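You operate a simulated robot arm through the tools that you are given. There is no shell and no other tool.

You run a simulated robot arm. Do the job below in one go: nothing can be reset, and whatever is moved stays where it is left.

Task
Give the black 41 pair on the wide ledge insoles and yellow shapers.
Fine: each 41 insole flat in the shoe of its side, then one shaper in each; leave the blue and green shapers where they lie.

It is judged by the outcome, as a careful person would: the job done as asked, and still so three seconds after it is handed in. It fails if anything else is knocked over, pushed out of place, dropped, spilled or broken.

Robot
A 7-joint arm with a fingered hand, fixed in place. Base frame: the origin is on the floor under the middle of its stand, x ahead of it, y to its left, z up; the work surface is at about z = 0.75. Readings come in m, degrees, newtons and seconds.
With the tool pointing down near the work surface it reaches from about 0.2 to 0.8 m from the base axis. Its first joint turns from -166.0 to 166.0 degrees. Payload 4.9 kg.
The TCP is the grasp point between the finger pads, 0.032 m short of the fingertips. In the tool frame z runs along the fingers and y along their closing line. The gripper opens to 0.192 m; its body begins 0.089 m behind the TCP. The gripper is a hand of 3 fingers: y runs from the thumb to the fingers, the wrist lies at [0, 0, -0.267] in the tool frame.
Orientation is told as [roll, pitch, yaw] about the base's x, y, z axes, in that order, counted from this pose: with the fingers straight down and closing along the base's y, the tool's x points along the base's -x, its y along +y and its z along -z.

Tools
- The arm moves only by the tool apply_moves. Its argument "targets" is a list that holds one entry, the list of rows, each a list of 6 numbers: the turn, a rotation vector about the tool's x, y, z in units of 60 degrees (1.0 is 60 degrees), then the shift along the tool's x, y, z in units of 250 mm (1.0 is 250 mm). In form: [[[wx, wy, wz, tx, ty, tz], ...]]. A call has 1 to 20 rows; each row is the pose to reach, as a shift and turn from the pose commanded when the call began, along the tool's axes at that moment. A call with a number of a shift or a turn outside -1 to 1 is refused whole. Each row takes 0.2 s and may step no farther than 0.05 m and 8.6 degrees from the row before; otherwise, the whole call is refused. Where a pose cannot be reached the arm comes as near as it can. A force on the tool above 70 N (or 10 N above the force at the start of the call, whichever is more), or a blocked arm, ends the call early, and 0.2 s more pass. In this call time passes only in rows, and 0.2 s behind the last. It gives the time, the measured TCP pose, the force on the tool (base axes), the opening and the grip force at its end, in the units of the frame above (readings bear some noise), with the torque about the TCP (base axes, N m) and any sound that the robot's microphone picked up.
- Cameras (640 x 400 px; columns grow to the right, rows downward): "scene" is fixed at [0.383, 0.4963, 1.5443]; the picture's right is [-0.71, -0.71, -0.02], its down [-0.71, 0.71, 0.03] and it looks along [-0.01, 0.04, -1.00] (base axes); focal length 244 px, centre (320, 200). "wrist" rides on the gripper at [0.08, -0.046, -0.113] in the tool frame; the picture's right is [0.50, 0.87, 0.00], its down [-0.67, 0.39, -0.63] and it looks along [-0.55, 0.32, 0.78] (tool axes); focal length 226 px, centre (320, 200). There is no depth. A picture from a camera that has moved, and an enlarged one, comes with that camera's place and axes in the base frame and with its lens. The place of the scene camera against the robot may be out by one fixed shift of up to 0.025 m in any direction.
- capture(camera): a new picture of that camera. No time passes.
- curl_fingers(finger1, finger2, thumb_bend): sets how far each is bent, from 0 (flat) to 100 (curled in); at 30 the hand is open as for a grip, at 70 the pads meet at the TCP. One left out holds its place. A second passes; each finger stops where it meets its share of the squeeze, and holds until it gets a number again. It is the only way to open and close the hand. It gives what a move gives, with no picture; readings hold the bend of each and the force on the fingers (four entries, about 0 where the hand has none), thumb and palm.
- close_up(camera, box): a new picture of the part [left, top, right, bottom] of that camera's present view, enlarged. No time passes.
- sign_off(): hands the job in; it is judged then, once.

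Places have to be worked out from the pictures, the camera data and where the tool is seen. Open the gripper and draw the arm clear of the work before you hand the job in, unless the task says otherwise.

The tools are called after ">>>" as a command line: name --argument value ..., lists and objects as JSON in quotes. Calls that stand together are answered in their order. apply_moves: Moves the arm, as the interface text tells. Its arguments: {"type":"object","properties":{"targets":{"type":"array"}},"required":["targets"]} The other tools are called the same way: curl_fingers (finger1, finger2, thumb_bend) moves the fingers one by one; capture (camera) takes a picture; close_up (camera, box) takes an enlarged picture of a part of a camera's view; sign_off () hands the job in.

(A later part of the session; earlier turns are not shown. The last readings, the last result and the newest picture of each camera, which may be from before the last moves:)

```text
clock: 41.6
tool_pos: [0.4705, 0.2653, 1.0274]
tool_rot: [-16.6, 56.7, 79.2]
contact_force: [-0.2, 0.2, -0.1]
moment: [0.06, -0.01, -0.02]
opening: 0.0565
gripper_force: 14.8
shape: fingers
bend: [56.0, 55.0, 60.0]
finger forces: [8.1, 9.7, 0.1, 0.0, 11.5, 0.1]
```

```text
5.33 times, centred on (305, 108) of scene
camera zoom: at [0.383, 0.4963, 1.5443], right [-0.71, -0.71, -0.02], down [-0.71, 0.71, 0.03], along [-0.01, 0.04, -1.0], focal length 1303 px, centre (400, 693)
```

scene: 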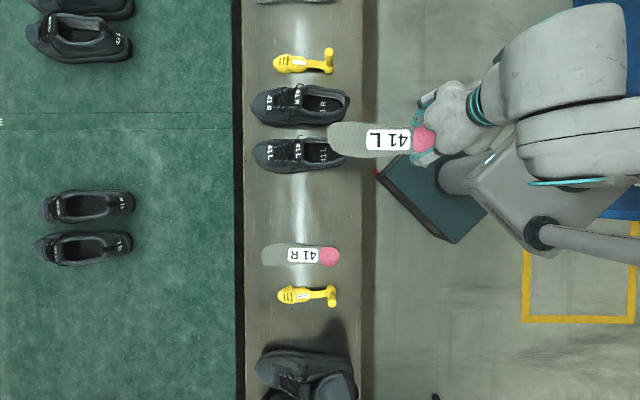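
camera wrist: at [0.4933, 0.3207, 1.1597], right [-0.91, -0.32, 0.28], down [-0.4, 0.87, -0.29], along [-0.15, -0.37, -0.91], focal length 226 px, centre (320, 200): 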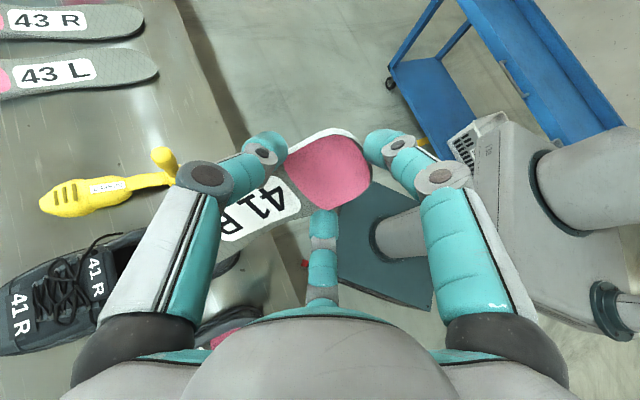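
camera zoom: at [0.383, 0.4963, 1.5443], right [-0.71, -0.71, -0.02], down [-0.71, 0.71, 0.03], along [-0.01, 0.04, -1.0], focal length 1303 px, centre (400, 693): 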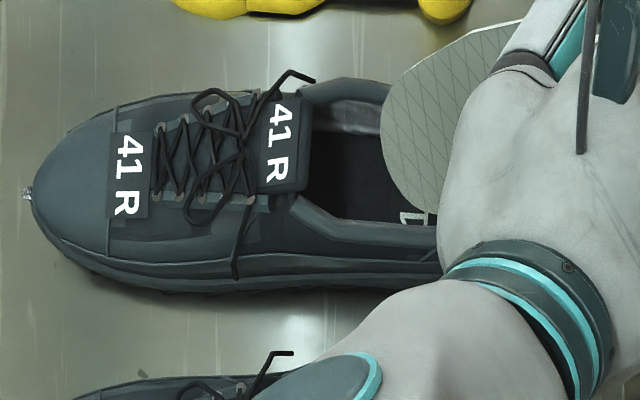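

Toe over the opening at z≈0.86, no contact. I slide it forward and down into the opening.

>>> apply_moves --targets '[[[0, 0, 0, -0.0542, -0.0178, 0.0081], [0, 0, 0, -0.1084, -0.0356, 0.0162], [0, 0, 0, -0.1626, -0.0534, 0.0243], [0, 0, 0, -0.2168, -0.0712, 0.0324]]]'

>>> close_up --camera "wrist" --box '[0, 140, 260, 340]'

>>> close_up --camera "scene" --box '[245, 70, 365, 145]'

```text
clock: 42.6
tool_pos: [0.4954, 0.2881, 0.9808]
tool_rot: [-16.6, 56.8, 79.2]
contact_force: [0.8, -0.1, -0.4]
moment: [0.05, -0.02, -0.02]
opening: 0.0564
gripper_force: 14.5
shape: fingers
bend: [56.0, 55.0, 60.0]
finger forces: [8.0, 9.8, 0.1, 0.0, 11.6, 0.0]
```

```text
2.00 times, centred on (130, 240) of wrist
camera zoom: at [0.5163, 0.3425, 1.1132], right [-0.91, -0.32, 0.28], down [-0.4, 0.87, -0.29], along [-0.15, -0.37, -0.91], focal length 452 px, centre (700, 120)
```

zoom: 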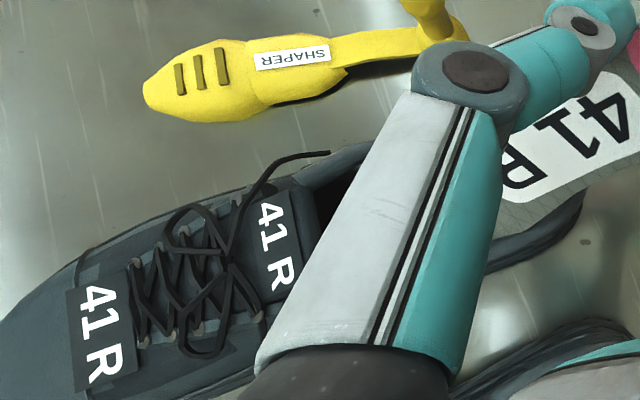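

```text
5.33 times, centred on (305, 108) of scene
camera zoom: at [0.383, 0.4963, 1.5443], right [-0.71, -0.71, -0.02], down [-0.71, 0.71, 0.03], along [-0.01, 0.04, -1.0], focal length 1303 px, centre (400, 693)
```

zoom: 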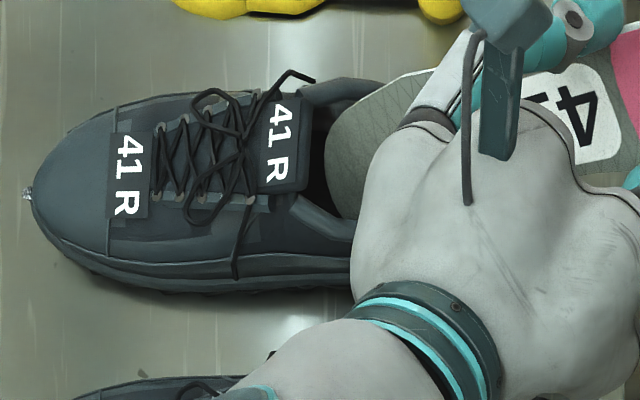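

Still no contact with the toe at the tongue edge. I go ~29 mm deeper.

>>> apply_moves --targets '[[[0, 0, 0, -0.0277, -0.0068, 0.0054], [0, 0, 0, -0.0554, -0.0136, 0.0108], [0, 0, 0, -0.0831, -0.0204, 0.0162], [0, 0, 0, -0.1108, -0.0272, 0.0216]]]'

>>> close_up --camera "scene" --box '[245, 70, 365, 145]'

```text
clock: 43.6
tool_pos: [0.505, 0.2981, 0.9554]
tool_rot: [-16.6, 56.7, 79.3]
contact_force: [0.5, -0.4, -0.6]
moment: [-0.02, 0.01, 0.0]
opening: 0.0564
gripper_force: 14.7
shape: fingers
bend: [56.0, 55.0, 60.0]
finger forces: [8.0, 9.8, 0.1, 0.1, 11.7, 0.0]
```

```text
5.33 times, centred on (305, 108) of scene
camera zoom: at [0.383, 0.4963, 1.5443], right [-0.71, -0.71, -0.02], down [-0.71, 0.71, 0.03], along [-0.01, 0.04, -1.0], focal length 1303 px, centre (400, 693)
```

zoom: 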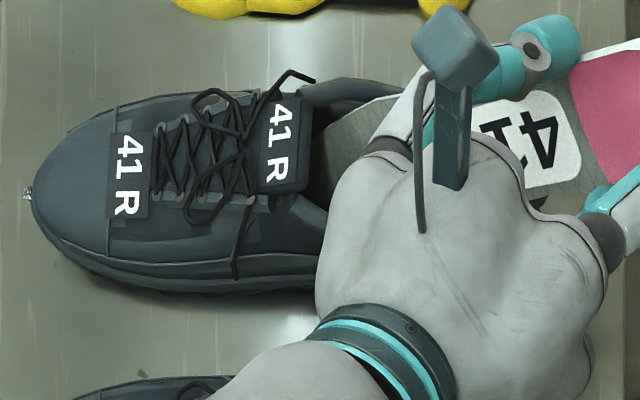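

No contact. I repeat the same sequence that worked for the left: advance 30 mm, easing to pitch 36°, roll 40°.

>>> apply_moves --targets '[[[-0.0139, -0.0337, 0.0236, -0.0249, -0.0153, 0.0044], [-0.0279, -0.0673, 0.0471, -0.0499, -0.0307, 0.0088], [-0.0418, -0.101, 0.0707, -0.0748, -0.046, 0.0132]]]'

>>> close_up --camera "scene" --box '[245, 70, 365, 145]'

```text
clock: 44.4
tool_pos: [0.5179, 0.3056, 0.9403]
tool_rot: [-17.2, 49.8, 75.2]
contact_force: [-2.9, -1.8, 3.2]
moment: [-0.03, -0.01, -0.16]
opening: 0.0566
gripper_force: 16.1
shape: fingers
bend: [55.0, 55.0, 60.0]
finger forces: [9.6, 9.9, 0.0, 0.0, 12.7, 0.1]
```

```text
5.33 times, centred on (305, 108) of scene
camera zoom: at [0.383, 0.4963, 1.5443], right [-0.71, -0.71, -0.02], down [-0.71, 0.71, 0.03], along [-0.01, 0.04, -1.0], focal length 1303 px, centre (400, 693)
```

zoom: 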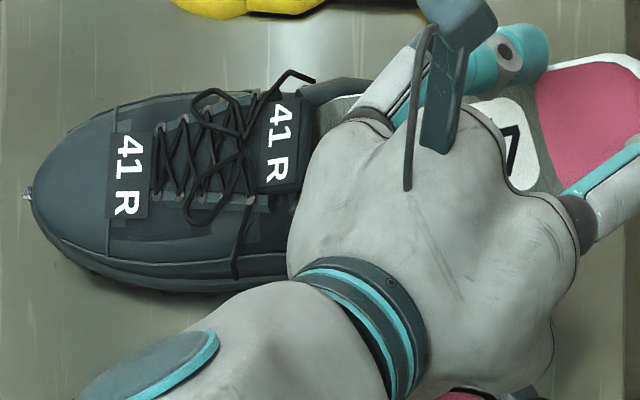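

The toe's low edge is lightly sliding on the shoe bed (3–4 N); the shoe has not moved. I raise 3 mm and continue with pitch 29°, roll 36°.

>>> apply_moves --targets '[[[0, 0, 0, 0.0092, -0.0024, -0.0076], [-0.0057, -0.0374, 0.0239, -0.02, -0.012, 0.001], [-0.0115, -0.0749, 0.0479, -0.0472, -0.0228, 0.0098], [-0.0172, -0.1123, 0.0718, -0.0744, -0.0336, 0.0184]]]'

>>> close_up --camera "scene" --box '[245, 70, 365, 145]'

>>> capture --camera "wrist"

```text
clock: 45.4
tool_pos: [0.5304, 0.313, 0.9224]
tool_rot: [-18.3, 41.9, 72.4]
contact_force: [-1.0, -0.5, 1.0]
moment: [0.1, 0.08, 0.01]
opening: 0.0563
gripper_force: 15.1
shape: fingers
bend: [56.0, 55.0, 60.0]
finger forces: [8.4, 9.8, 0.0, 0.0, 11.6, 0.0]
```

```text
5.33 times, centred on (305, 108) of scene
camera zoom: at [0.383, 0.4963, 1.5443], right [-0.71, -0.71, -0.02], down [-0.71, 0.71, 0.03], along [-0.01, 0.04, -1.0], focal length 1303 px, centre (400, 693)
```

zoom: 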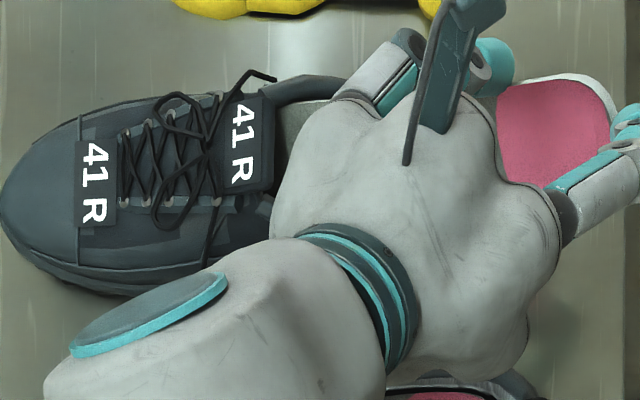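

```text
taken
camera wrist: at [0.5439, 0.3333, 1.0662], right [-0.95, -0.28, 0.13], down [-0.29, 0.95, -0.09], along [-0.1, -0.13, -0.99], focal length 226 px, centre (320, 200)
```

wrist: 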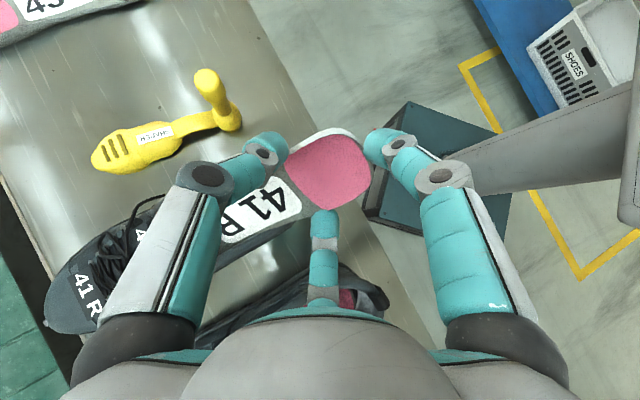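

Shoe R slid forward ~2 cm: the right insole's fuller inner toe edge sat ~8 mm lower than the left's did and pushed on the bed's upward slope. I lift 8 mm to unload it, then re-measure the shoe before going on.

>>> apply_moves --targets '[[[0, 0, 0, 0.0108, -0.0036, -0.0114], [0, 0, 0, 0.0216, -0.0072, -0.0228]]]'

>>> close_up --camera "scene" --box '[235, 70, 365, 145]'

>>> close_up --camera "wrist" --box '[30, 110, 390, 340]'

```text
clock: 46.0
tool_pos: [0.5289, 0.312, 0.9306]
tool_rot: [-18.3, 42.1, 72.4]
contact_force: [-0.6, -0.9, -1.7]
moment: [-0.11, 0.19, 0.0]
opening: 0.0554
gripper_force: 13.7
shape: fingers
bend: [56.0, 55.0, 60.0]
finger forces: [8.2, 9.7, 0.1, 0.0, 10.1, 0.0]
```

```text
4.92 times, centred on (300, 108) of scene
camera zoom: at [0.383, 0.4963, 1.5443], right [-0.71, -0.71, -0.02], down [-0.71, 0.71, 0.03], along [-0.01, 0.04, -1.0], focal length 1203 px, centre (418, 655)
```

zoom: 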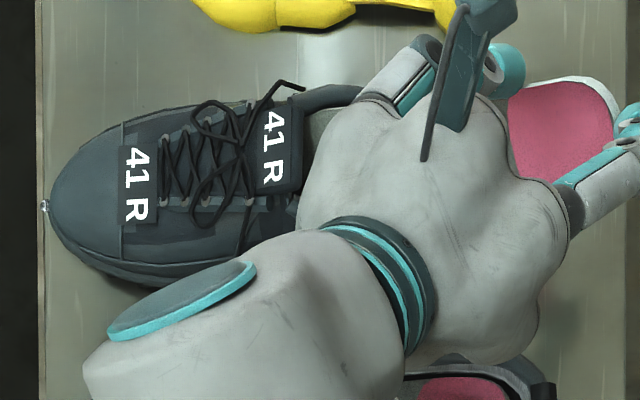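

```text
1.74 times, centred on (210, 225) of wrist
camera zoom: at [0.5438, 0.3335, 1.0736], right [-0.95, -0.28, 0.13], down [-0.29, 0.95, -0.09], along [-0.1, -0.13, -0.99], focal length 393 px, centre (511, 156)
```

zoom: 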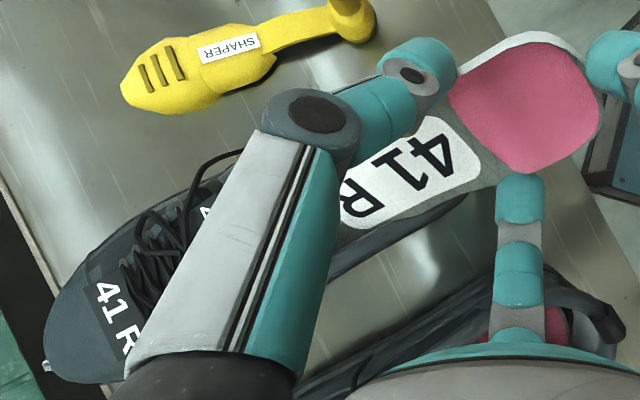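

The shoe now sits ~18 mm farther and turned ~3° (axis ≈45.7°), its toe close to the ledge edge, so I must not push it forward any more. I re-align the insole to the new heading and lower 4 mm into the middle of the free height window.

>>> apply_moves --targets '[[[0.0155, -0.0055, -0.0165, -0.0022, -0.0112, 0.0132], [0.0311, -0.011, -0.033, -0.0044, -0.0224, 0.0264]]]'

>>> close_up --camera "scene" --box '[235, 70, 365, 145]'

```text
clock: 46.6
tool_pos: [0.5369, 0.3078, 0.928]
tool_rot: [-18.3, 42.0, 75.2]
contact_force: [-0.3, -1.3, 0.5]
moment: [-0.01, 0.11, -0.02]
opening: 0.0554
gripper_force: 14.6
shape: fingers
bend: [56.0, 55.0, 60.0]
finger forces: [8.6, 9.9, 0.1, 0.1, 11.0, 0.0]
```

```text
4.92 times, centred on (300, 108) of scene
camera zoom: at [0.383, 0.4963, 1.5443], right [-0.71, -0.71, -0.02], down [-0.71, 0.71, 0.03], along [-0.01, 0.04, -1.0], focal length 1203 px, centre (418, 655)
```

zoom: 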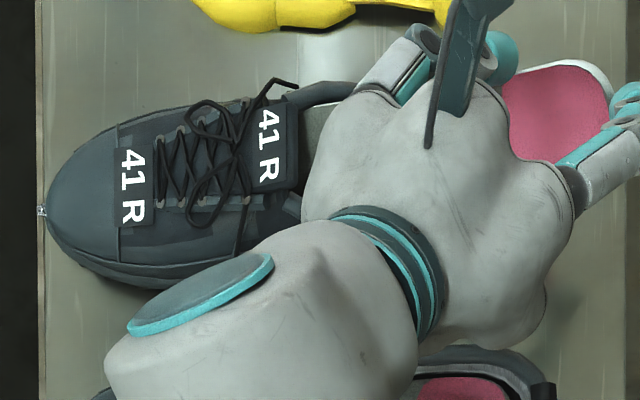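

The shoe follows the insole slightly, so they are in wedge contact. I use that: I draw back 20 mm to see whether the shoe comes back with it, away from the ledge edge.

>>> apply_moves --targets '[[[0, 0, 0, 0.026, 0.0262, 0.0156], [0, 0, 0, 0.052, 0.0524, 0.0312]]]'

>>> close_up --camera "scene" --box '[235, 70, 365, 145]'

```text
clock: 47.2
tool_pos: [0.522, 0.2953, 0.9299]
tool_rot: [-18.2, 42.0, 75.2]
contact_force: [2.1, 1.7, 2.2]
moment: [0.07, -0.2, -0.02]
opening: 0.0553
gripper_force: 15.8
shape: fingers
bend: [56.0, 55.0, 60.0]
finger forces: [7.1, 9.7, 0.0, 0.0, 14.0, 0.0]
```

```text
4.92 times, centred on (300, 108) of scene
camera zoom: at [0.383, 0.4963, 1.5443], right [-0.71, -0.71, -0.02], down [-0.71, 0.71, 0.03], along [-0.01, 0.04, -1.0], focal length 1203 px, centre (418, 655)
```

zoom: 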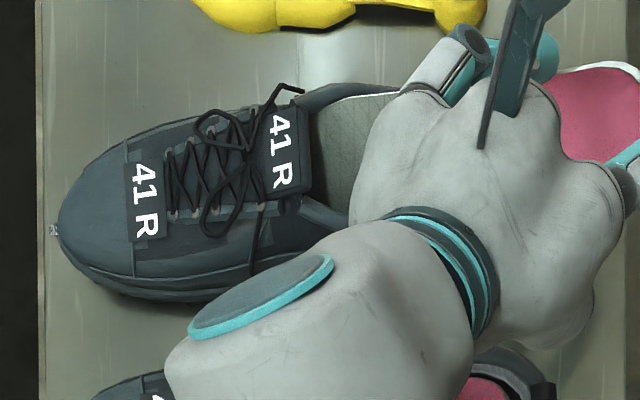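

Dragging back moved the shoe ~8 mm back but turned it (axis now ≈50°); the contact appears to be the insole's right edge on the right side of the throat. I lift and shift left 6 mm, then withdraw ~6 cm along the insole to free it and re-align.

>>> apply_moves --targets '[[[0, 0, 0, 0.0072, 0.0116, -0.0308], [0, 0, 0, 0.0782, 0.0483, -0.0308], [0, 0, 0, 0.1493, 0.085, -0.0308], [0, 0, 0, 0.2204, 0.1216, -0.0308]]]'

>>> close_up --camera "scene" --box '[235, 70, 365, 145]'

>>> capture --camera "wrist"

```text
clock: 48.2
tool_pos: [0.4794, 0.2625, 0.9652]
tool_rot: [-18.2, 42.0, 75.2]
contact_force: [0.9, -0.1, -0.2]
moment: [-0.01, -0.07, -0.07]
opening: 0.0552
gripper_force: 14.7
shape: fingers
bend: [56.0, 55.0, 60.0]
finger forces: [7.7, 9.5, 0.0, 0.0, 12.1, 0.0]
```

```text
4.92 times, centred on (300, 108) of scene
camera zoom: at [0.383, 0.4963, 1.5443], right [-0.71, -0.71, -0.02], down [-0.71, 0.71, 0.03], along [-0.01, 0.04, -1.0], focal length 1203 px, centre (418, 655)
```

zoom: 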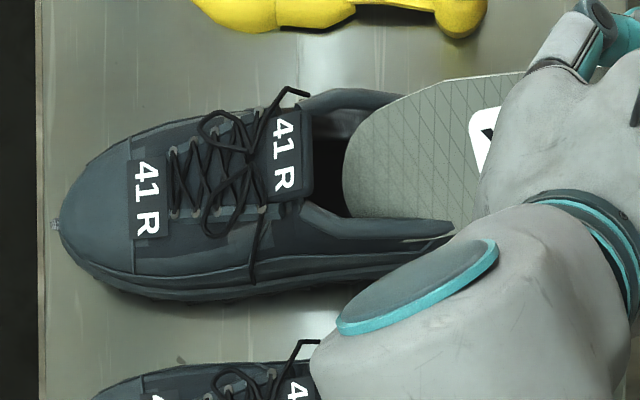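

```text
taken
camera wrist: at [0.4929, 0.2826, 1.1078], right [-0.94, -0.32, 0.13], down [-0.34, 0.94, -0.09], along [-0.09, -0.13, -0.99], focal length 226 px, centre (320, 200)
```

wrist: 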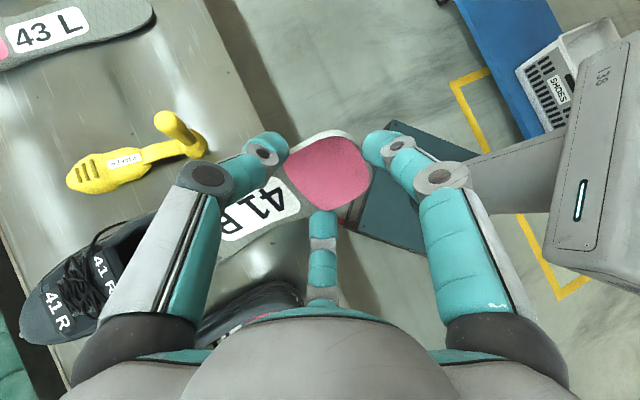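

Freed. The geometry check shows the right insole needs ~3 mm more toe height, slightly less roll and ~5 mm left offset. I raise and back off to see shoe R unobstructed and measure its present pose.

>>> apply_moves --targets '[[[0, 0, 0, 0.1143, 0.0185, -0.0493], [0, 0, 0, 0.2286, 0.0371, -0.0987], [0, 0, 0, 0.3428, 0.0556, -0.148]]]'

>>> close_up --camera "scene" --box '[235, 70, 365, 145]'

>>> capture --camera "scene"

```text
clock: 49.0
tool_pos: [0.4436, 0.224, 1.0426]
tool_rot: [-18.3, 42.2, 75.3]
contact_force: [0.6, -0.5, -0.7]
moment: [-0.03, 0.04, -0.04]
opening: 0.0549
gripper_force: 14.3
shape: fingers
bend: [56.0, 55.0, 60.0]
finger forces: [7.9, 9.6, 0.0, 0.0, 11.4, 0.0]
```

```text
4.92 times, centred on (300, 108) of scene
camera zoom: at [0.383, 0.4963, 1.5443], right [-0.71, -0.71, -0.02], down [-0.71, 0.71, 0.03], along [-0.01, 0.04, -1.0], focal length 1203 px, centre (418, 655)
```

zoom: 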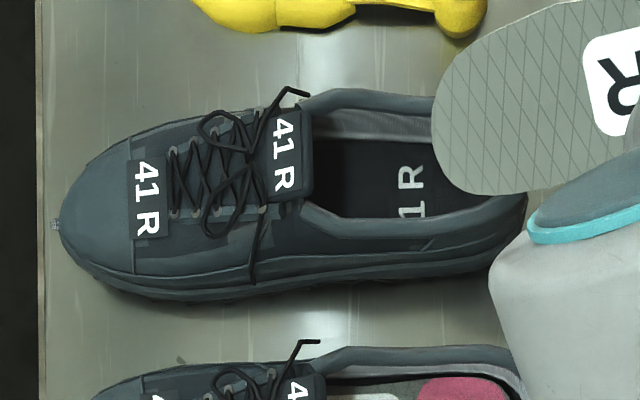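

```text
taken
```

scene: 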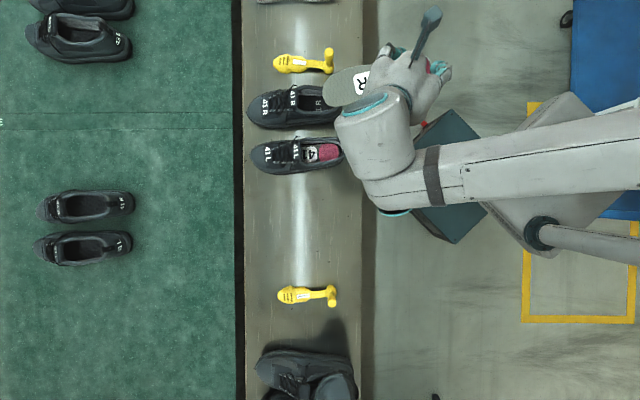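

Shoe R now: heel rim at (a=0.597, c=−0.189), axis ≈49°. I re-orient the insole above it (heading 49°, pitch 42°, roll 45°) with the toe at z≈0.90.

>>> apply_moves --targets '[[[0.0251, 0.0508, -0.044, -0.0152, -0.0441, -0.0324], [0.0503, 0.1017, -0.088, -0.0304, -0.0882, -0.0648], [0.0754, 0.1525, -0.132, -0.0456, -0.1323, -0.0972], [0.1005, 0.2033, -0.176, -0.0608, -0.1764, -0.1296]]]'

>>> close_up --camera "scene" --box '[235, 60, 395, 160]'

```text
clock: 50.0
tool_pos: [0.4877, 0.2588, 1.0661]
tool_rot: [-16.6, 56.9, 85.2]
contact_force: [0.1, 0.0, -1.1]
moment: [-0.01, 0.02, 0.01]
opening: 0.0552
gripper_force: 14.1
shape: fingers
bend: [56.0, 55.0, 60.0]
finger forces: [7.8, 9.6, 0.0, 0.1, 11.4, 0.0]
```

```text
4.00 times, centred on (315, 110) of scene
camera zoom: at [0.383, 0.4963, 1.5443], right [-0.71, -0.71, -0.02], down [-0.71, 0.71, 0.03], along [-0.01, 0.04, -1.0], focal length 977 px, centre (340, 560)
```

zoom: 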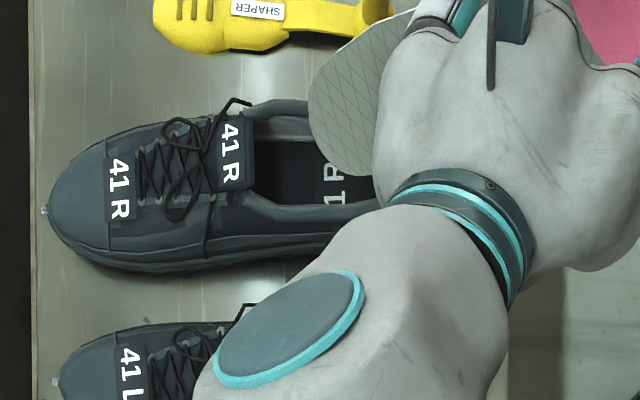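

Pose is right and the toe is above the opening. I lower it into the opening to the tongue edge (toe z≈0.815).

>>> apply_moves --targets '[[[0, 0, 0, -0.0768, -0.0026, 0.0312], [0, 0, 0, -0.1536, -0.0052, 0.0624], [0, 0, 0, -0.2187, -0.0213, 0.0779], [0, 0, 0, -0.2838, -0.0375, 0.0933], [0, 0, 0, -0.3488, -0.0536, 0.1088]]]'

>>> close_up --camera "scene" --box '[235, 70, 365, 145]'

>>> close_up --camera "wrist" --box '[0, 140, 260, 340]'

```text
clock: 51.2
tool_pos: [0.5102, 0.287, 0.9804]
tool_rot: [-16.8, 56.8, 85.0]
contact_force: [-0.4, -0.7, 0.2]
moment: [0.0, 0.04, -0.03]
opening: 0.0552
gripper_force: 14.2
shape: fingers
bend: [56.0, 55.0, 60.0]
finger forces: [7.7, 9.5, 0.1, 0.0, 11.3, 0.1]
```

```text
4.92 times, centred on (300, 108) of scene
camera zoom: at [0.383, 0.4963, 1.5443], right [-0.71, -0.71, -0.02], down [-0.71, 0.71, 0.03], along [-0.01, 0.04, -1.0], focal length 1203 px, centre (418, 655)
```

zoom: 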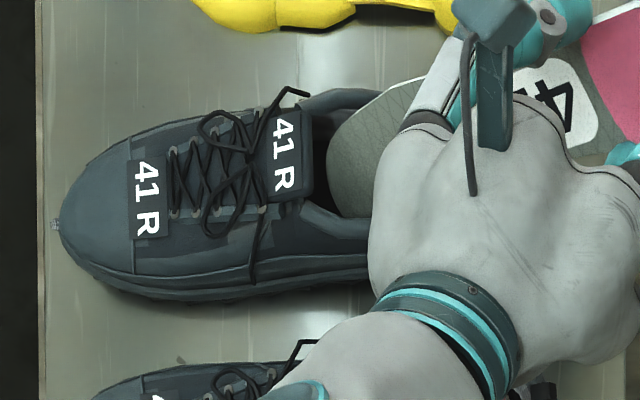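

```text
2.00 times, centred on (130, 240) of wrist
camera zoom: at [0.5252, 0.3447, 1.113], right [-0.87, -0.41, 0.28], down [-0.48, 0.82, -0.29], along [-0.11, -0.39, -0.91], focal length 452 px, centre (700, 120)
```

zoom: 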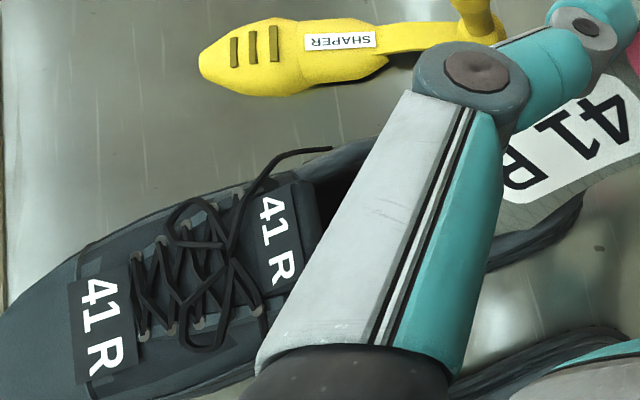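

No contact and the shoe hasn't moved. I go deeper, keeping the toe 2–3 mm higher than before (z≈0.7925).

>>> apply_moves --targets '[[[0, 0, 0, -0.0331, -0.0113, 0.0069], [0, 0, 0, -0.0661, -0.0227, 0.0139], [0, 0, 0, -0.0992, -0.034, 0.0208]]]'

>>> close_up --camera "scene" --box '[235, 70, 365, 145]'

```text
clock: 52.0
tool_pos: [0.5202, 0.297, 0.9589]
tool_rot: [-16.8, 56.9, 85.0]
contact_force: [1.2, -0.3, -1.3]
moment: [0.03, -0.01, -0.01]
opening: 0.0551
gripper_force: 14.2
shape: fingers
bend: [56.0, 55.0, 60.0]
finger forces: [7.7, 9.6, 0.0, 0.0, 11.2, 0.0]
```

```text
4.92 times, centred on (300, 108) of scene
camera zoom: at [0.383, 0.4963, 1.5443], right [-0.71, -0.71, -0.02], down [-0.71, 0.71, 0.03], along [-0.01, 0.04, -1.0], focal length 1203 px, centre (418, 655)
```

zoom: 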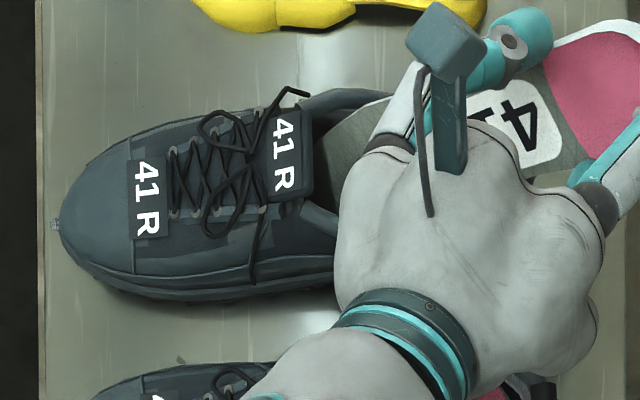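

Free again, shoe unmoved. Next: advance 25 mm, pitch 37°, roll 39°, toe kept at z≈0.7915.

>>> apply_moves --targets '[[[-0.0202, -0.0336, 0.0186, -0.0201, -0.0132, 0.0033], [-0.0405, -0.0672, 0.0372, -0.0403, -0.0264, 0.0067], [-0.0607, -0.1008, 0.0558, -0.0604, -0.0396, 0.01]]]'

>>> close_up --camera "scene" --box '[235, 70, 365, 145]'

```text
clock: 52.8
tool_pos: [0.5311, 0.3033, 0.9467]
tool_rot: [-15.2, 50.1, 82.4]
contact_force: [0.3, -1.0, -0.4]
moment: [0.0, 0.03, -0.01]
opening: 0.0551
gripper_force: 14.5
shape: fingers
bend: [56.0, 55.0, 60.0]
finger forces: [7.7, 9.6, 0.0, 0.1, 11.3, 0.1]
```

```text
4.92 times, centred on (300, 108) of scene
camera zoom: at [0.383, 0.4963, 1.5443], right [-0.71, -0.71, -0.02], down [-0.71, 0.71, 0.03], along [-0.01, 0.04, -1.0], focal length 1203 px, centre (418, 655)
```

zoom: 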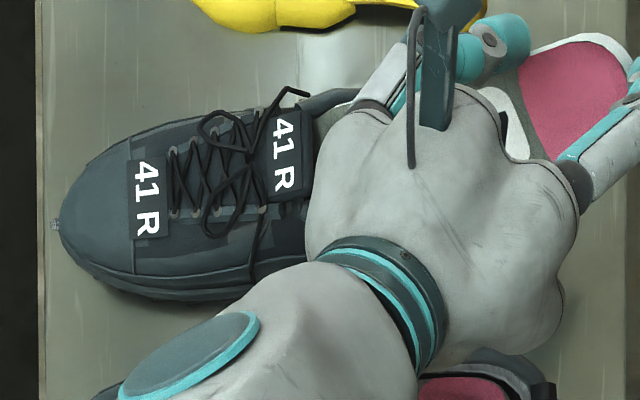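

No contact. Next: advance to s≈0.175 with pitch 31°, roll 33°, toe z≈0.7895.

>>> apply_moves --targets '[[[-0.0173, -0.0392, 0.0196, -0.0233, -0.0095, 0.0099], [-0.0347, -0.0785, 0.0392, -0.0467, -0.0189, 0.0197], [-0.052, -0.1177, 0.0588, -0.07, -0.0284, 0.0296]]]'

>>> close_up --camera "scene" --box '[235, 70, 365, 145]'

```text
clock: 53.6
tool_pos: [0.5407, 0.3084, 0.9306]
tool_rot: [-13.7, 42.4, 80.0]
contact_force: [-0.7, -1.9, 1.5]
moment: [0.03, 0.04, -0.04]
opening: 0.0552
gripper_force: 14.6
shape: fingers
bend: [56.0, 55.0, 60.0]
finger forces: [8.4, 9.4, 0.0, 0.1, 11.7, 0.1]
```

```text
4.92 times, centred on (300, 108) of scene
camera zoom: at [0.383, 0.4963, 1.5443], right [-0.71, -0.71, -0.02], down [-0.71, 0.71, 0.03], along [-0.01, 0.04, -1.0], focal length 1203 px, centre (418, 655)
```

zoom: 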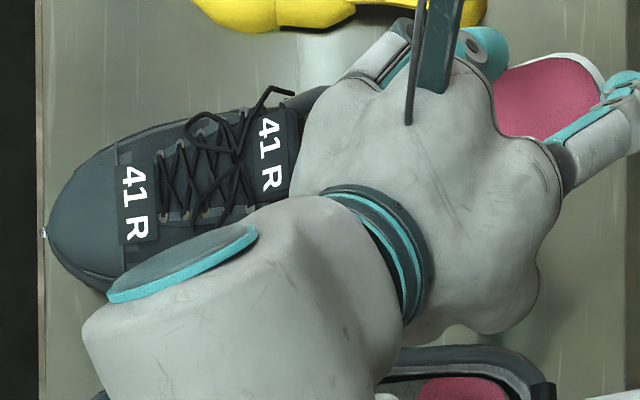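

The shoe slid ~8 mm again: the lower-left toe corner is touching the bed (~z 0.780) before the insole is flat enough. In place, I now raise the toe ~2 mm and reduce roll to 30° to take it off the bed without moving forward.

>>> apply_moves --targets '[[[-0.0134, -0.0139, -0.0096, 0.0088, -0.0106, 0.0022], [-0.0267, -0.0277, -0.0192, 0.0176, -0.0212, 0.0044]]]'

>>> close_up --camera "scene" --box '[235, 70, 365, 145]'

>>> close_up --camera "wrist" --box '[30, 110, 330, 310]'

```text
clock: 54.2
tool_pos: [0.5477, 0.3054, 0.9335]
tool_rot: [-10.9, 41.1, 82.0]
contact_force: [-0.7, 0.5, -0.6]
moment: [-0.02, 0.1, -0.03]
opening: 0.0546
gripper_force: 14.8
shape: fingers
bend: [56.0, 55.0, 60.0]
finger forces: [7.8, 9.5, 0.0, 0.0, 10.9, 0.0]
```

```text
4.92 times, centred on (300, 108) of scene
camera zoom: at [0.383, 0.4963, 1.5443], right [-0.71, -0.71, -0.02], down [-0.71, 0.71, 0.03], along [-0.01, 0.04, -1.0], focal length 1203 px, centre (418, 655)
```

zoom: 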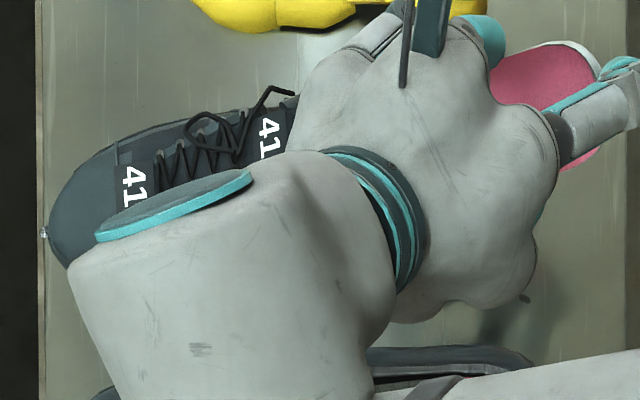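

```text
2.00 times, centred on (180, 210) of wrist
camera zoom: at [0.5722, 0.3222, 1.0749], right [-0.91, -0.36, 0.2], down [-0.38, 0.93, -0.03], along [-0.18, -0.1, -0.98], focal length 452 px, centre (600, 180)
```

zoom: 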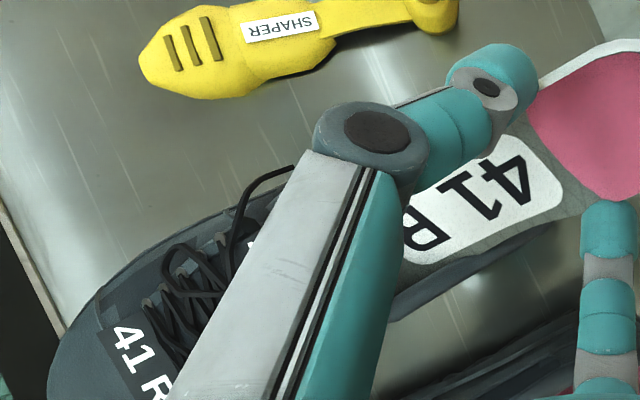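

Contact gone and the shoe stayed. I advance 20 mm with pitch 28°, roll 28°, keeping the toe at z≈0.7925, in small increments.

>>> apply_moves --targets '[[[-0.0048, -0.027, 0.0121, -0.0258, -0.0114, 0.0016], [-0.0097, -0.0541, 0.0242, -0.0516, -0.0228, 0.0032]]]'

>>> close_up --camera "scene" --box '[235, 70, 365, 145]'

```text
clock: 54.8
tool_pos: [0.5548, 0.3134, 0.9244]
tool_rot: [-11.0, 37.5, 81.1]
contact_force: [-1.2, -1.1, -1.1]
moment: [-0.02, 0.11, -0.02]
opening: 0.055
gripper_force: 14.1
shape: fingers
bend: [56.0, 55.0, 60.0]
finger forces: [8.3, 9.3, 0.0, 0.0, 11.0, 0.0]
```

```text
4.92 times, centred on (300, 108) of scene
camera zoom: at [0.383, 0.4963, 1.5443], right [-0.71, -0.71, -0.02], down [-0.71, 0.71, 0.03], along [-0.01, 0.04, -1.0], focal length 1203 px, centre (418, 655)
```

zoom: 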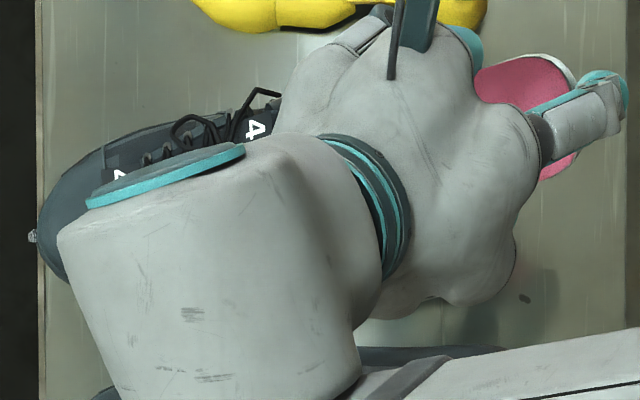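

Another ~8 mm of sliding, this time with the contact from above/front (tongue). The free height window seems smaller than computed, possibly because the insole has turned slightly in the grip. I check its pose in hand.

>>> close_up --camera "wrist" --box '[180, 110, 420, 260]'

>>> close_up --camera "scene" --box '[300, 60, 380, 120]'

```text
2.67 times, centred on (300, 185) of wrist
camera zoom: at [0.5785, 0.3212, 1.0668], right [-0.92, -0.36, 0.17], down [-0.36, 0.93, 0.02], along [-0.17, -0.04, -0.98], focal length 603 px, centre (373, 240)
```

zoom: 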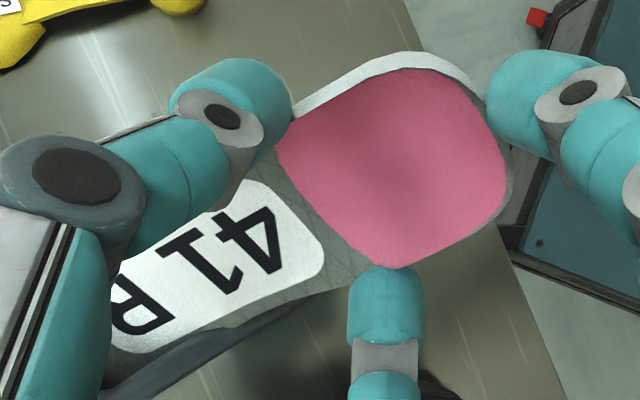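

```text
6.67 times, centred on (340, 90) of scene
camera zoom: at [0.383, 0.4963, 1.5443], right [-0.71, -0.71, -0.02], down [-0.71, 0.71, 0.03], along [-0.01, 0.04, -1.0], focal length 1629 px, centre (187, 933)
```

zoom: 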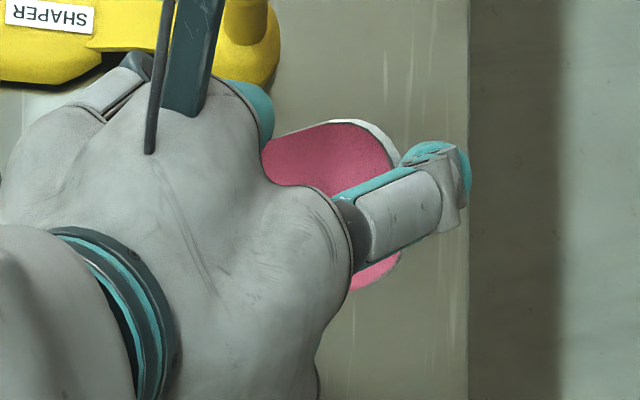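

The insole hasn't turned in the hand. The way through is a flatter pitch while keeping T height: I lower pitch to 26.5° in place (heel just above the back rim), which should take the right edge off the tongue.

>>> apply_moves --targets '[[[0.005, -0.0098, 0.0058, -0.0024, 0.0052, 0.0122], [0.0101, -0.0196, 0.0117, -0.0048, 0.0104, 0.0244]]]'

>>> close_up --camera "scene" --box '[235, 70, 365, 145]'

>>> close_up --camera "wrist" --box '[100, 110, 400, 310]'

```text
clock: 55.4
tool_pos: [0.552, 0.312, 0.9206]
tool_rot: [-12.1, 36.2, 80.3]
contact_force: [0.3, 1.1, 8.3]
moment: [-0.15, 0.0, -0.05]
opening: 0.0545
gripper_force: 15.6
shape: fingers
bend: [56.0, 55.0, 60.0]
finger forces: [9.2, 8.9, 0.0, 0.0, 14.2, 0.0]
```

```text
4.92 times, centred on (300, 108) of scene
camera zoom: at [0.383, 0.4963, 1.5443], right [-0.71, -0.71, -0.02], down [-0.71, 0.71, 0.03], along [-0.01, 0.04, -1.0], focal length 1203 px, centre (418, 655)
```

zoom: 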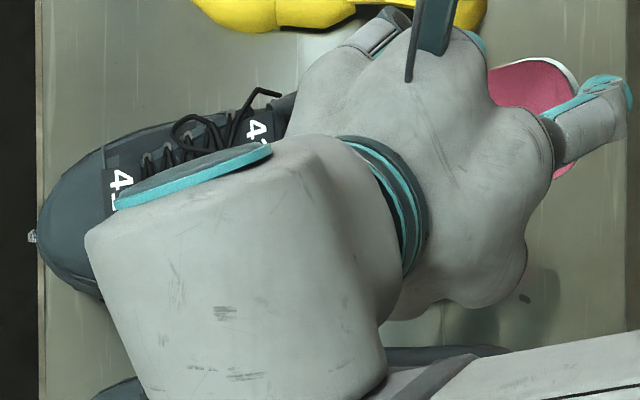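

```text
2.00 times, centred on (250, 210) of wrist
camera zoom: at [0.5738, 0.3165, 1.0637], right [-0.92, -0.36, 0.15], down [-0.36, 0.93, 0.04], along [-0.15, -0.02, -0.99], focal length 452 px, centre (460, 180)
```

zoom: 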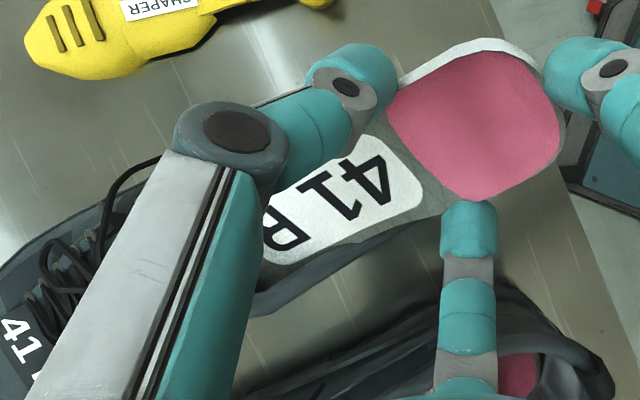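

Now the insole rests on the heel tab (8 N up, contact at s≈−0.013), which is taller than I assumed (~0.877). I set pitch 27.5°, roll 26°, toe z 0.790 — just between tab, tongue and bed.

>>> apply_moves --targets '[[[-0.0182, -0.0011, -0.0039, 0.0012, -0.006, -0.0056], [-0.0363, -0.0022, -0.0078, 0.0024, -0.012, -0.0112]]]'

>>> close_up --camera "scene" --box '[235, 70, 365, 145]'

```text
clock: 56.0
tool_pos: [0.5544, 0.3124, 0.9204]
tool_rot: [-9.3, 36.2, 81.2]
contact_force: [1.5, 0.2, -0.2]
moment: [0.02, -0.07, -0.06]
opening: 0.0547
gripper_force: 14.9
shape: fingers
bend: [56.0, 55.0, 60.0]
finger forces: [7.0, 9.9, 0.1, 0.0, 13.1, 0.1]
```

```text
4.92 times, centred on (300, 108) of scene
camera zoom: at [0.383, 0.4963, 1.5443], right [-0.71, -0.71, -0.02], down [-0.71, 0.71, 0.03], along [-0.01, 0.04, -1.0], focal length 1203 px, centre (418, 655)
```

zoom: 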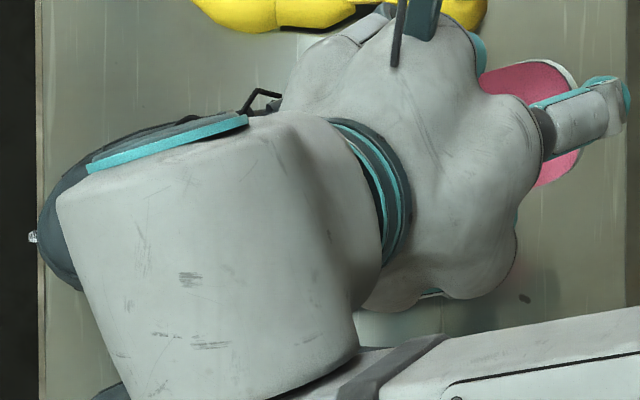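

Forces are near zero and the shoe hasn't moved. I advance 8 mm with slightly flatter pitch and roll.

>>> apply_moves --targets '[[[-0.004, -0.0105, 0.0036, -0.011, -0.0072, 0.0002], [-0.008, -0.021, 0.0072, -0.022, -0.0144, 0.0004]]]'

>>> close_up --camera "scene" --box '[235, 70, 365, 145]'

```text
clock: 56.6
tool_pos: [0.5589, 0.3162, 0.9187]
tool_rot: [-9.0, 35.0, 80.7]
contact_force: [-0.6, -1.6, 0.7]
moment: [0.01, 0.07, -0.06]
opening: 0.0552
gripper_force: 15.5
shape: fingers
bend: [56.0, 55.0, 60.0]
finger forces: [8.6, 9.7, 0.0, 0.0, 11.8, 0.0]
```

```text
4.92 times, centred on (300, 108) of scene
camera zoom: at [0.383, 0.4963, 1.5443], right [-0.71, -0.71, -0.02], down [-0.71, 0.71, 0.03], along [-0.01, 0.04, -1.0], focal length 1203 px, centre (418, 655)
```

zoom: 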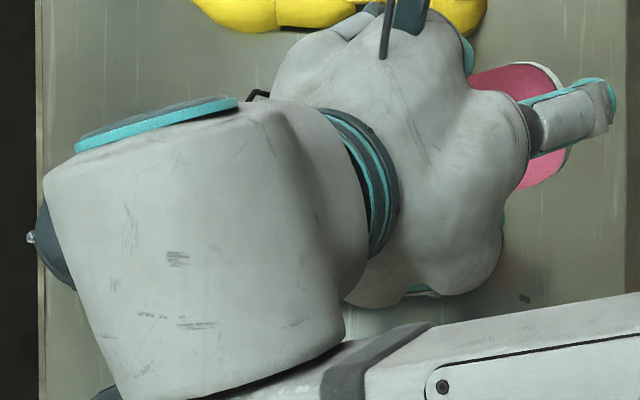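

Only ~1.5 N resists now, pushing the insole toward the right, so the left edge touches the left wall. I shift 4 mm right first, then advance another 8 mm.

>>> apply_moves --targets '[[[-0.0117, -0.0137, 0.0031, 0.0072, -0.014, 0.0072], [-0.0234, -0.0274, 0.0062, -0.0036, -0.0206, 0.0052], [-0.0234, -0.0274, 0.0062, -0.0144, -0.0272, 0.0032]]]'

>>> close_up --camera "scene" --box '[235, 70, 365, 145]'

>>> close_up --camera "wrist" --box '[100, 110, 400, 310]'

```text
clock: 57.4
tool_pos: [0.5652, 0.3202, 0.9175]
tool_rot: [-7.7, 33.2, 80.6]
contact_force: [-0.2, -2.0, -0.9]
moment: [-0.04, 0.06, -0.02]
opening: 0.0544
gripper_force: 14.7
shape: fingers
bend: [56.0, 55.0, 60.0]
finger forces: [8.5, 9.3, 0.0, 0.0, 11.0, 0.0]
```

```text
4.92 times, centred on (300, 108) of scene
camera zoom: at [0.383, 0.4963, 1.5443], right [-0.71, -0.71, -0.02], down [-0.71, 0.71, 0.03], along [-0.01, 0.04, -1.0], focal length 1203 px, centre (418, 655)
```

zoom: 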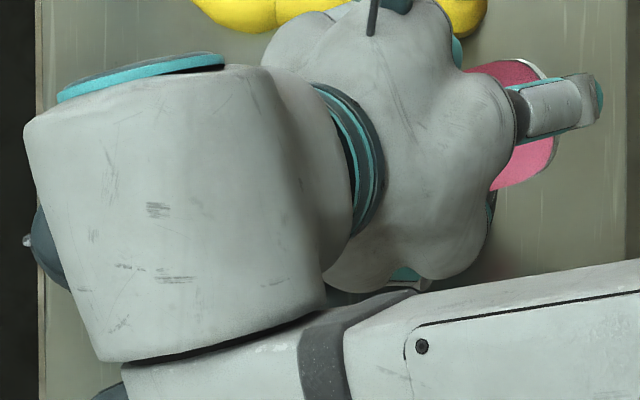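

```text
2.00 times, centred on (250, 210) of wrist
camera zoom: at [0.5945, 0.3135, 1.0593], right [-0.93, -0.34, 0.18], down [-0.32, 0.94, 0.11], along [-0.2, 0.05, -0.98], focal length 452 px, centre (460, 180)
```

zoom: 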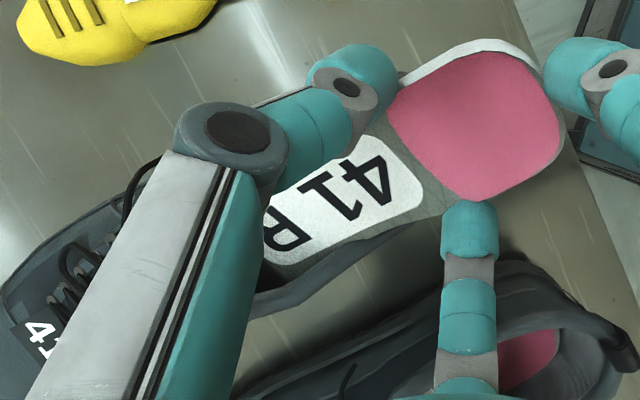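

Resistance stays ~1.5–2 N with the shoe creeping ~3 mm per step; it is still on the ledge and I will draw it back afterwards. I continue 15 mm with flatter pitch/roll, 1 mm lower.

>>> apply_moves --targets '[[[-0.0073, -0.0101, 0.0023, -0.0144, -0.0104, -0.0019], [-0.0146, -0.0203, 0.0045, -0.0288, -0.0208, -0.0037], [-0.0219, -0.0304, 0.0068, -0.0432, -0.0312, -0.0056]]]'

>>> close_up --camera "scene" --box '[225, 70, 355, 145]'

```text
clock: 58.2
tool_pos: [0.5742, 0.33, 0.9152]
tool_rot: [-6.7, 31.3, 80.4]
contact_force: [-0.9, -3.4, 7.2]
moment: [-0.18, 0.19, -0.11]
opening: 0.0549
gripper_force: 15.9
shape: fingers
bend: [56.0, 55.0, 60.0]
finger forces: [9.6, 9.2, 0.0, 0.1, 13.3, 0.0]
```

```text
4.92 times, centred on (290, 108) of scene
camera zoom: at [0.383, 0.4963, 1.5443], right [-0.71, -0.71, -0.02], down [-0.71, 0.71, 0.03], along [-0.01, 0.04, -1.0], focal length 1203 px, centre (468, 655)
```

zoom: 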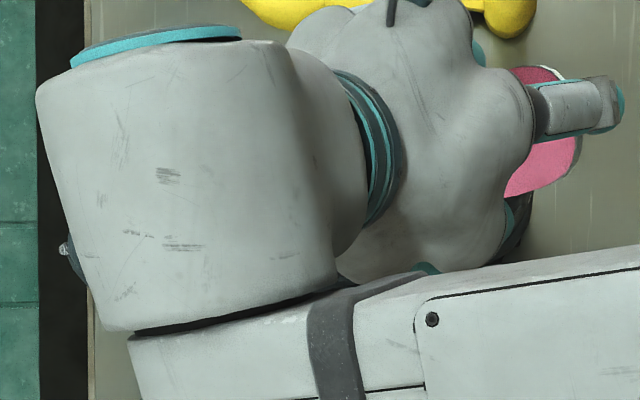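

The heel is pressing on the heel tab again (7 N) and the shoe's toe now overhangs the edge by a few mm. I raise the pitch to 27° in place with less roll (18°) to relieve the tab, pulling back 3 mm.

>>> apply_moves --targets '[[[-0.0312, 0.0061, -0.007, 0.0062, -0.008, -0.015], [-0.0625, 0.0121, -0.0139, 0.0124, -0.016, -0.03]]]'

>>> close_up --camera "scene" --box '[225, 70, 355, 145]'

>>> capture --camera "wrist"

```text
clock: 58.8
tool_pos: [0.5782, 0.3292, 0.9205]
tool_rot: [-2.3, 32.0, 81.3]
contact_force: [0.2, 1.0, -1.8]
moment: [0.12, 0.08, -0.03]
opening: 0.0547
gripper_force: 14.9
shape: fingers
bend: [56.0, 55.0, 60.0]
finger forces: [7.2, 10.2, 0.0, 0.0, 10.9, 0.1]
```

```text
4.92 times, centred on (290, 108) of scene
camera zoom: at [0.383, 0.4963, 1.5443], right [-0.71, -0.71, -0.02], down [-0.71, 0.71, 0.03], along [-0.01, 0.04, -1.0], focal length 1203 px, centre (468, 655)
```

zoom: 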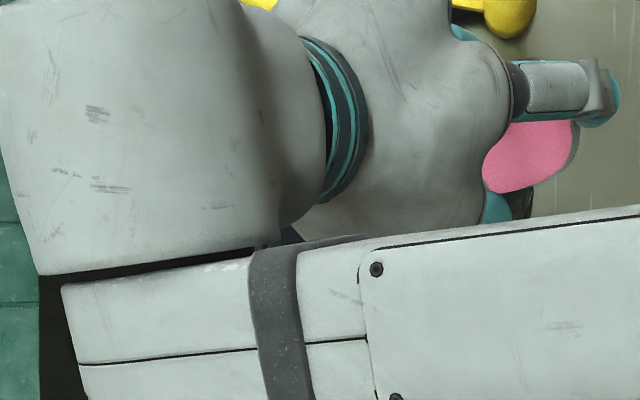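

```text
taken
camera wrist: at [0.6174, 0.3184, 1.0597], right [-0.92, -0.31, 0.24], down [-0.27, 0.95, 0.16], along [-0.27, 0.09, -0.96], focal length 226 px, centre (320, 200)
```

wrist: 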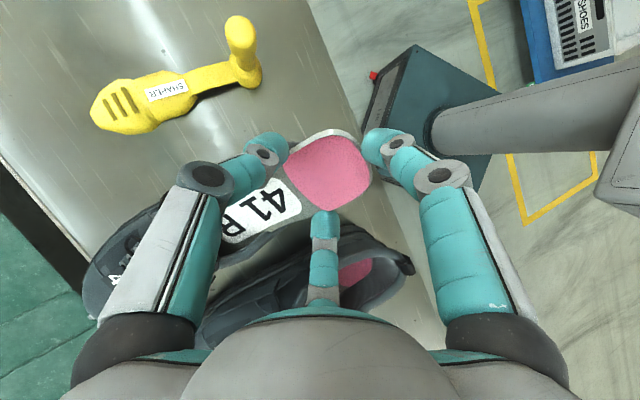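

The tab is relieved; now slight contact from the tongue (−1.8 N). I drop the toe 2 mm, roll back to 21° (narrower) and advance 16 mm.

>>> apply_moves --targets '[[[0.0276, 0.001, 0.0042, -0.01, -0.002, 0.0046], [0.0552, 0.002, 0.0083, -0.03, -0.009, 0.003], [0.0552, 0.002, 0.0083, -0.0548, -0.018, 0.0012]]]'

>>> close_up --camera "wrist" --box '[0, 110, 400, 330]'

>>> close_up --camera "scene" --box '[225, 70, 355, 145]'

```text
clock: 59.6
tool_pos: [0.5838, 0.3403, 0.9139]
tool_rot: [-6.1, 32.3, 80.6]
contact_force: [-0.5, -3.0, 4.5]
moment: [-0.02, 0.05, -0.03]
opening: 0.0546
gripper_force: 15.7
shape: fingers
bend: [56.0, 55.0, 60.0]
finger forces: [8.7, 9.6, 0.0, 0.1, 12.6, 0.1]
```

```text
1.60 times, centred on (200, 220) of wrist
camera zoom: at [0.6158, 0.331, 1.0553], right [-0.93, -0.33, 0.19], down [-0.3, 0.94, 0.14], along [-0.22, 0.07, -0.97], focal length 362 px, centre (512, 168)
```

zoom: 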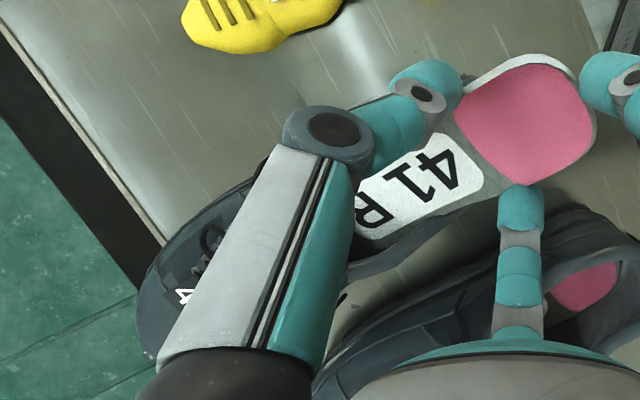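

```text
4.92 times, centred on (290, 108) of scene
camera zoom: at [0.383, 0.4963, 1.5443], right [-0.71, -0.71, -0.02], down [-0.71, 0.71, 0.03], along [-0.01, 0.04, -1.0], focal length 1203 px, centre (468, 655)
```

zoom: 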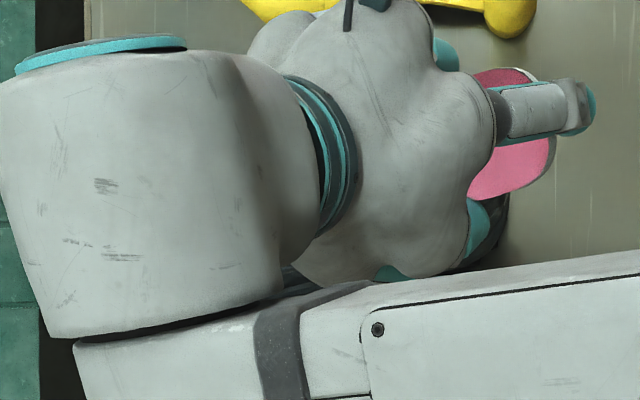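

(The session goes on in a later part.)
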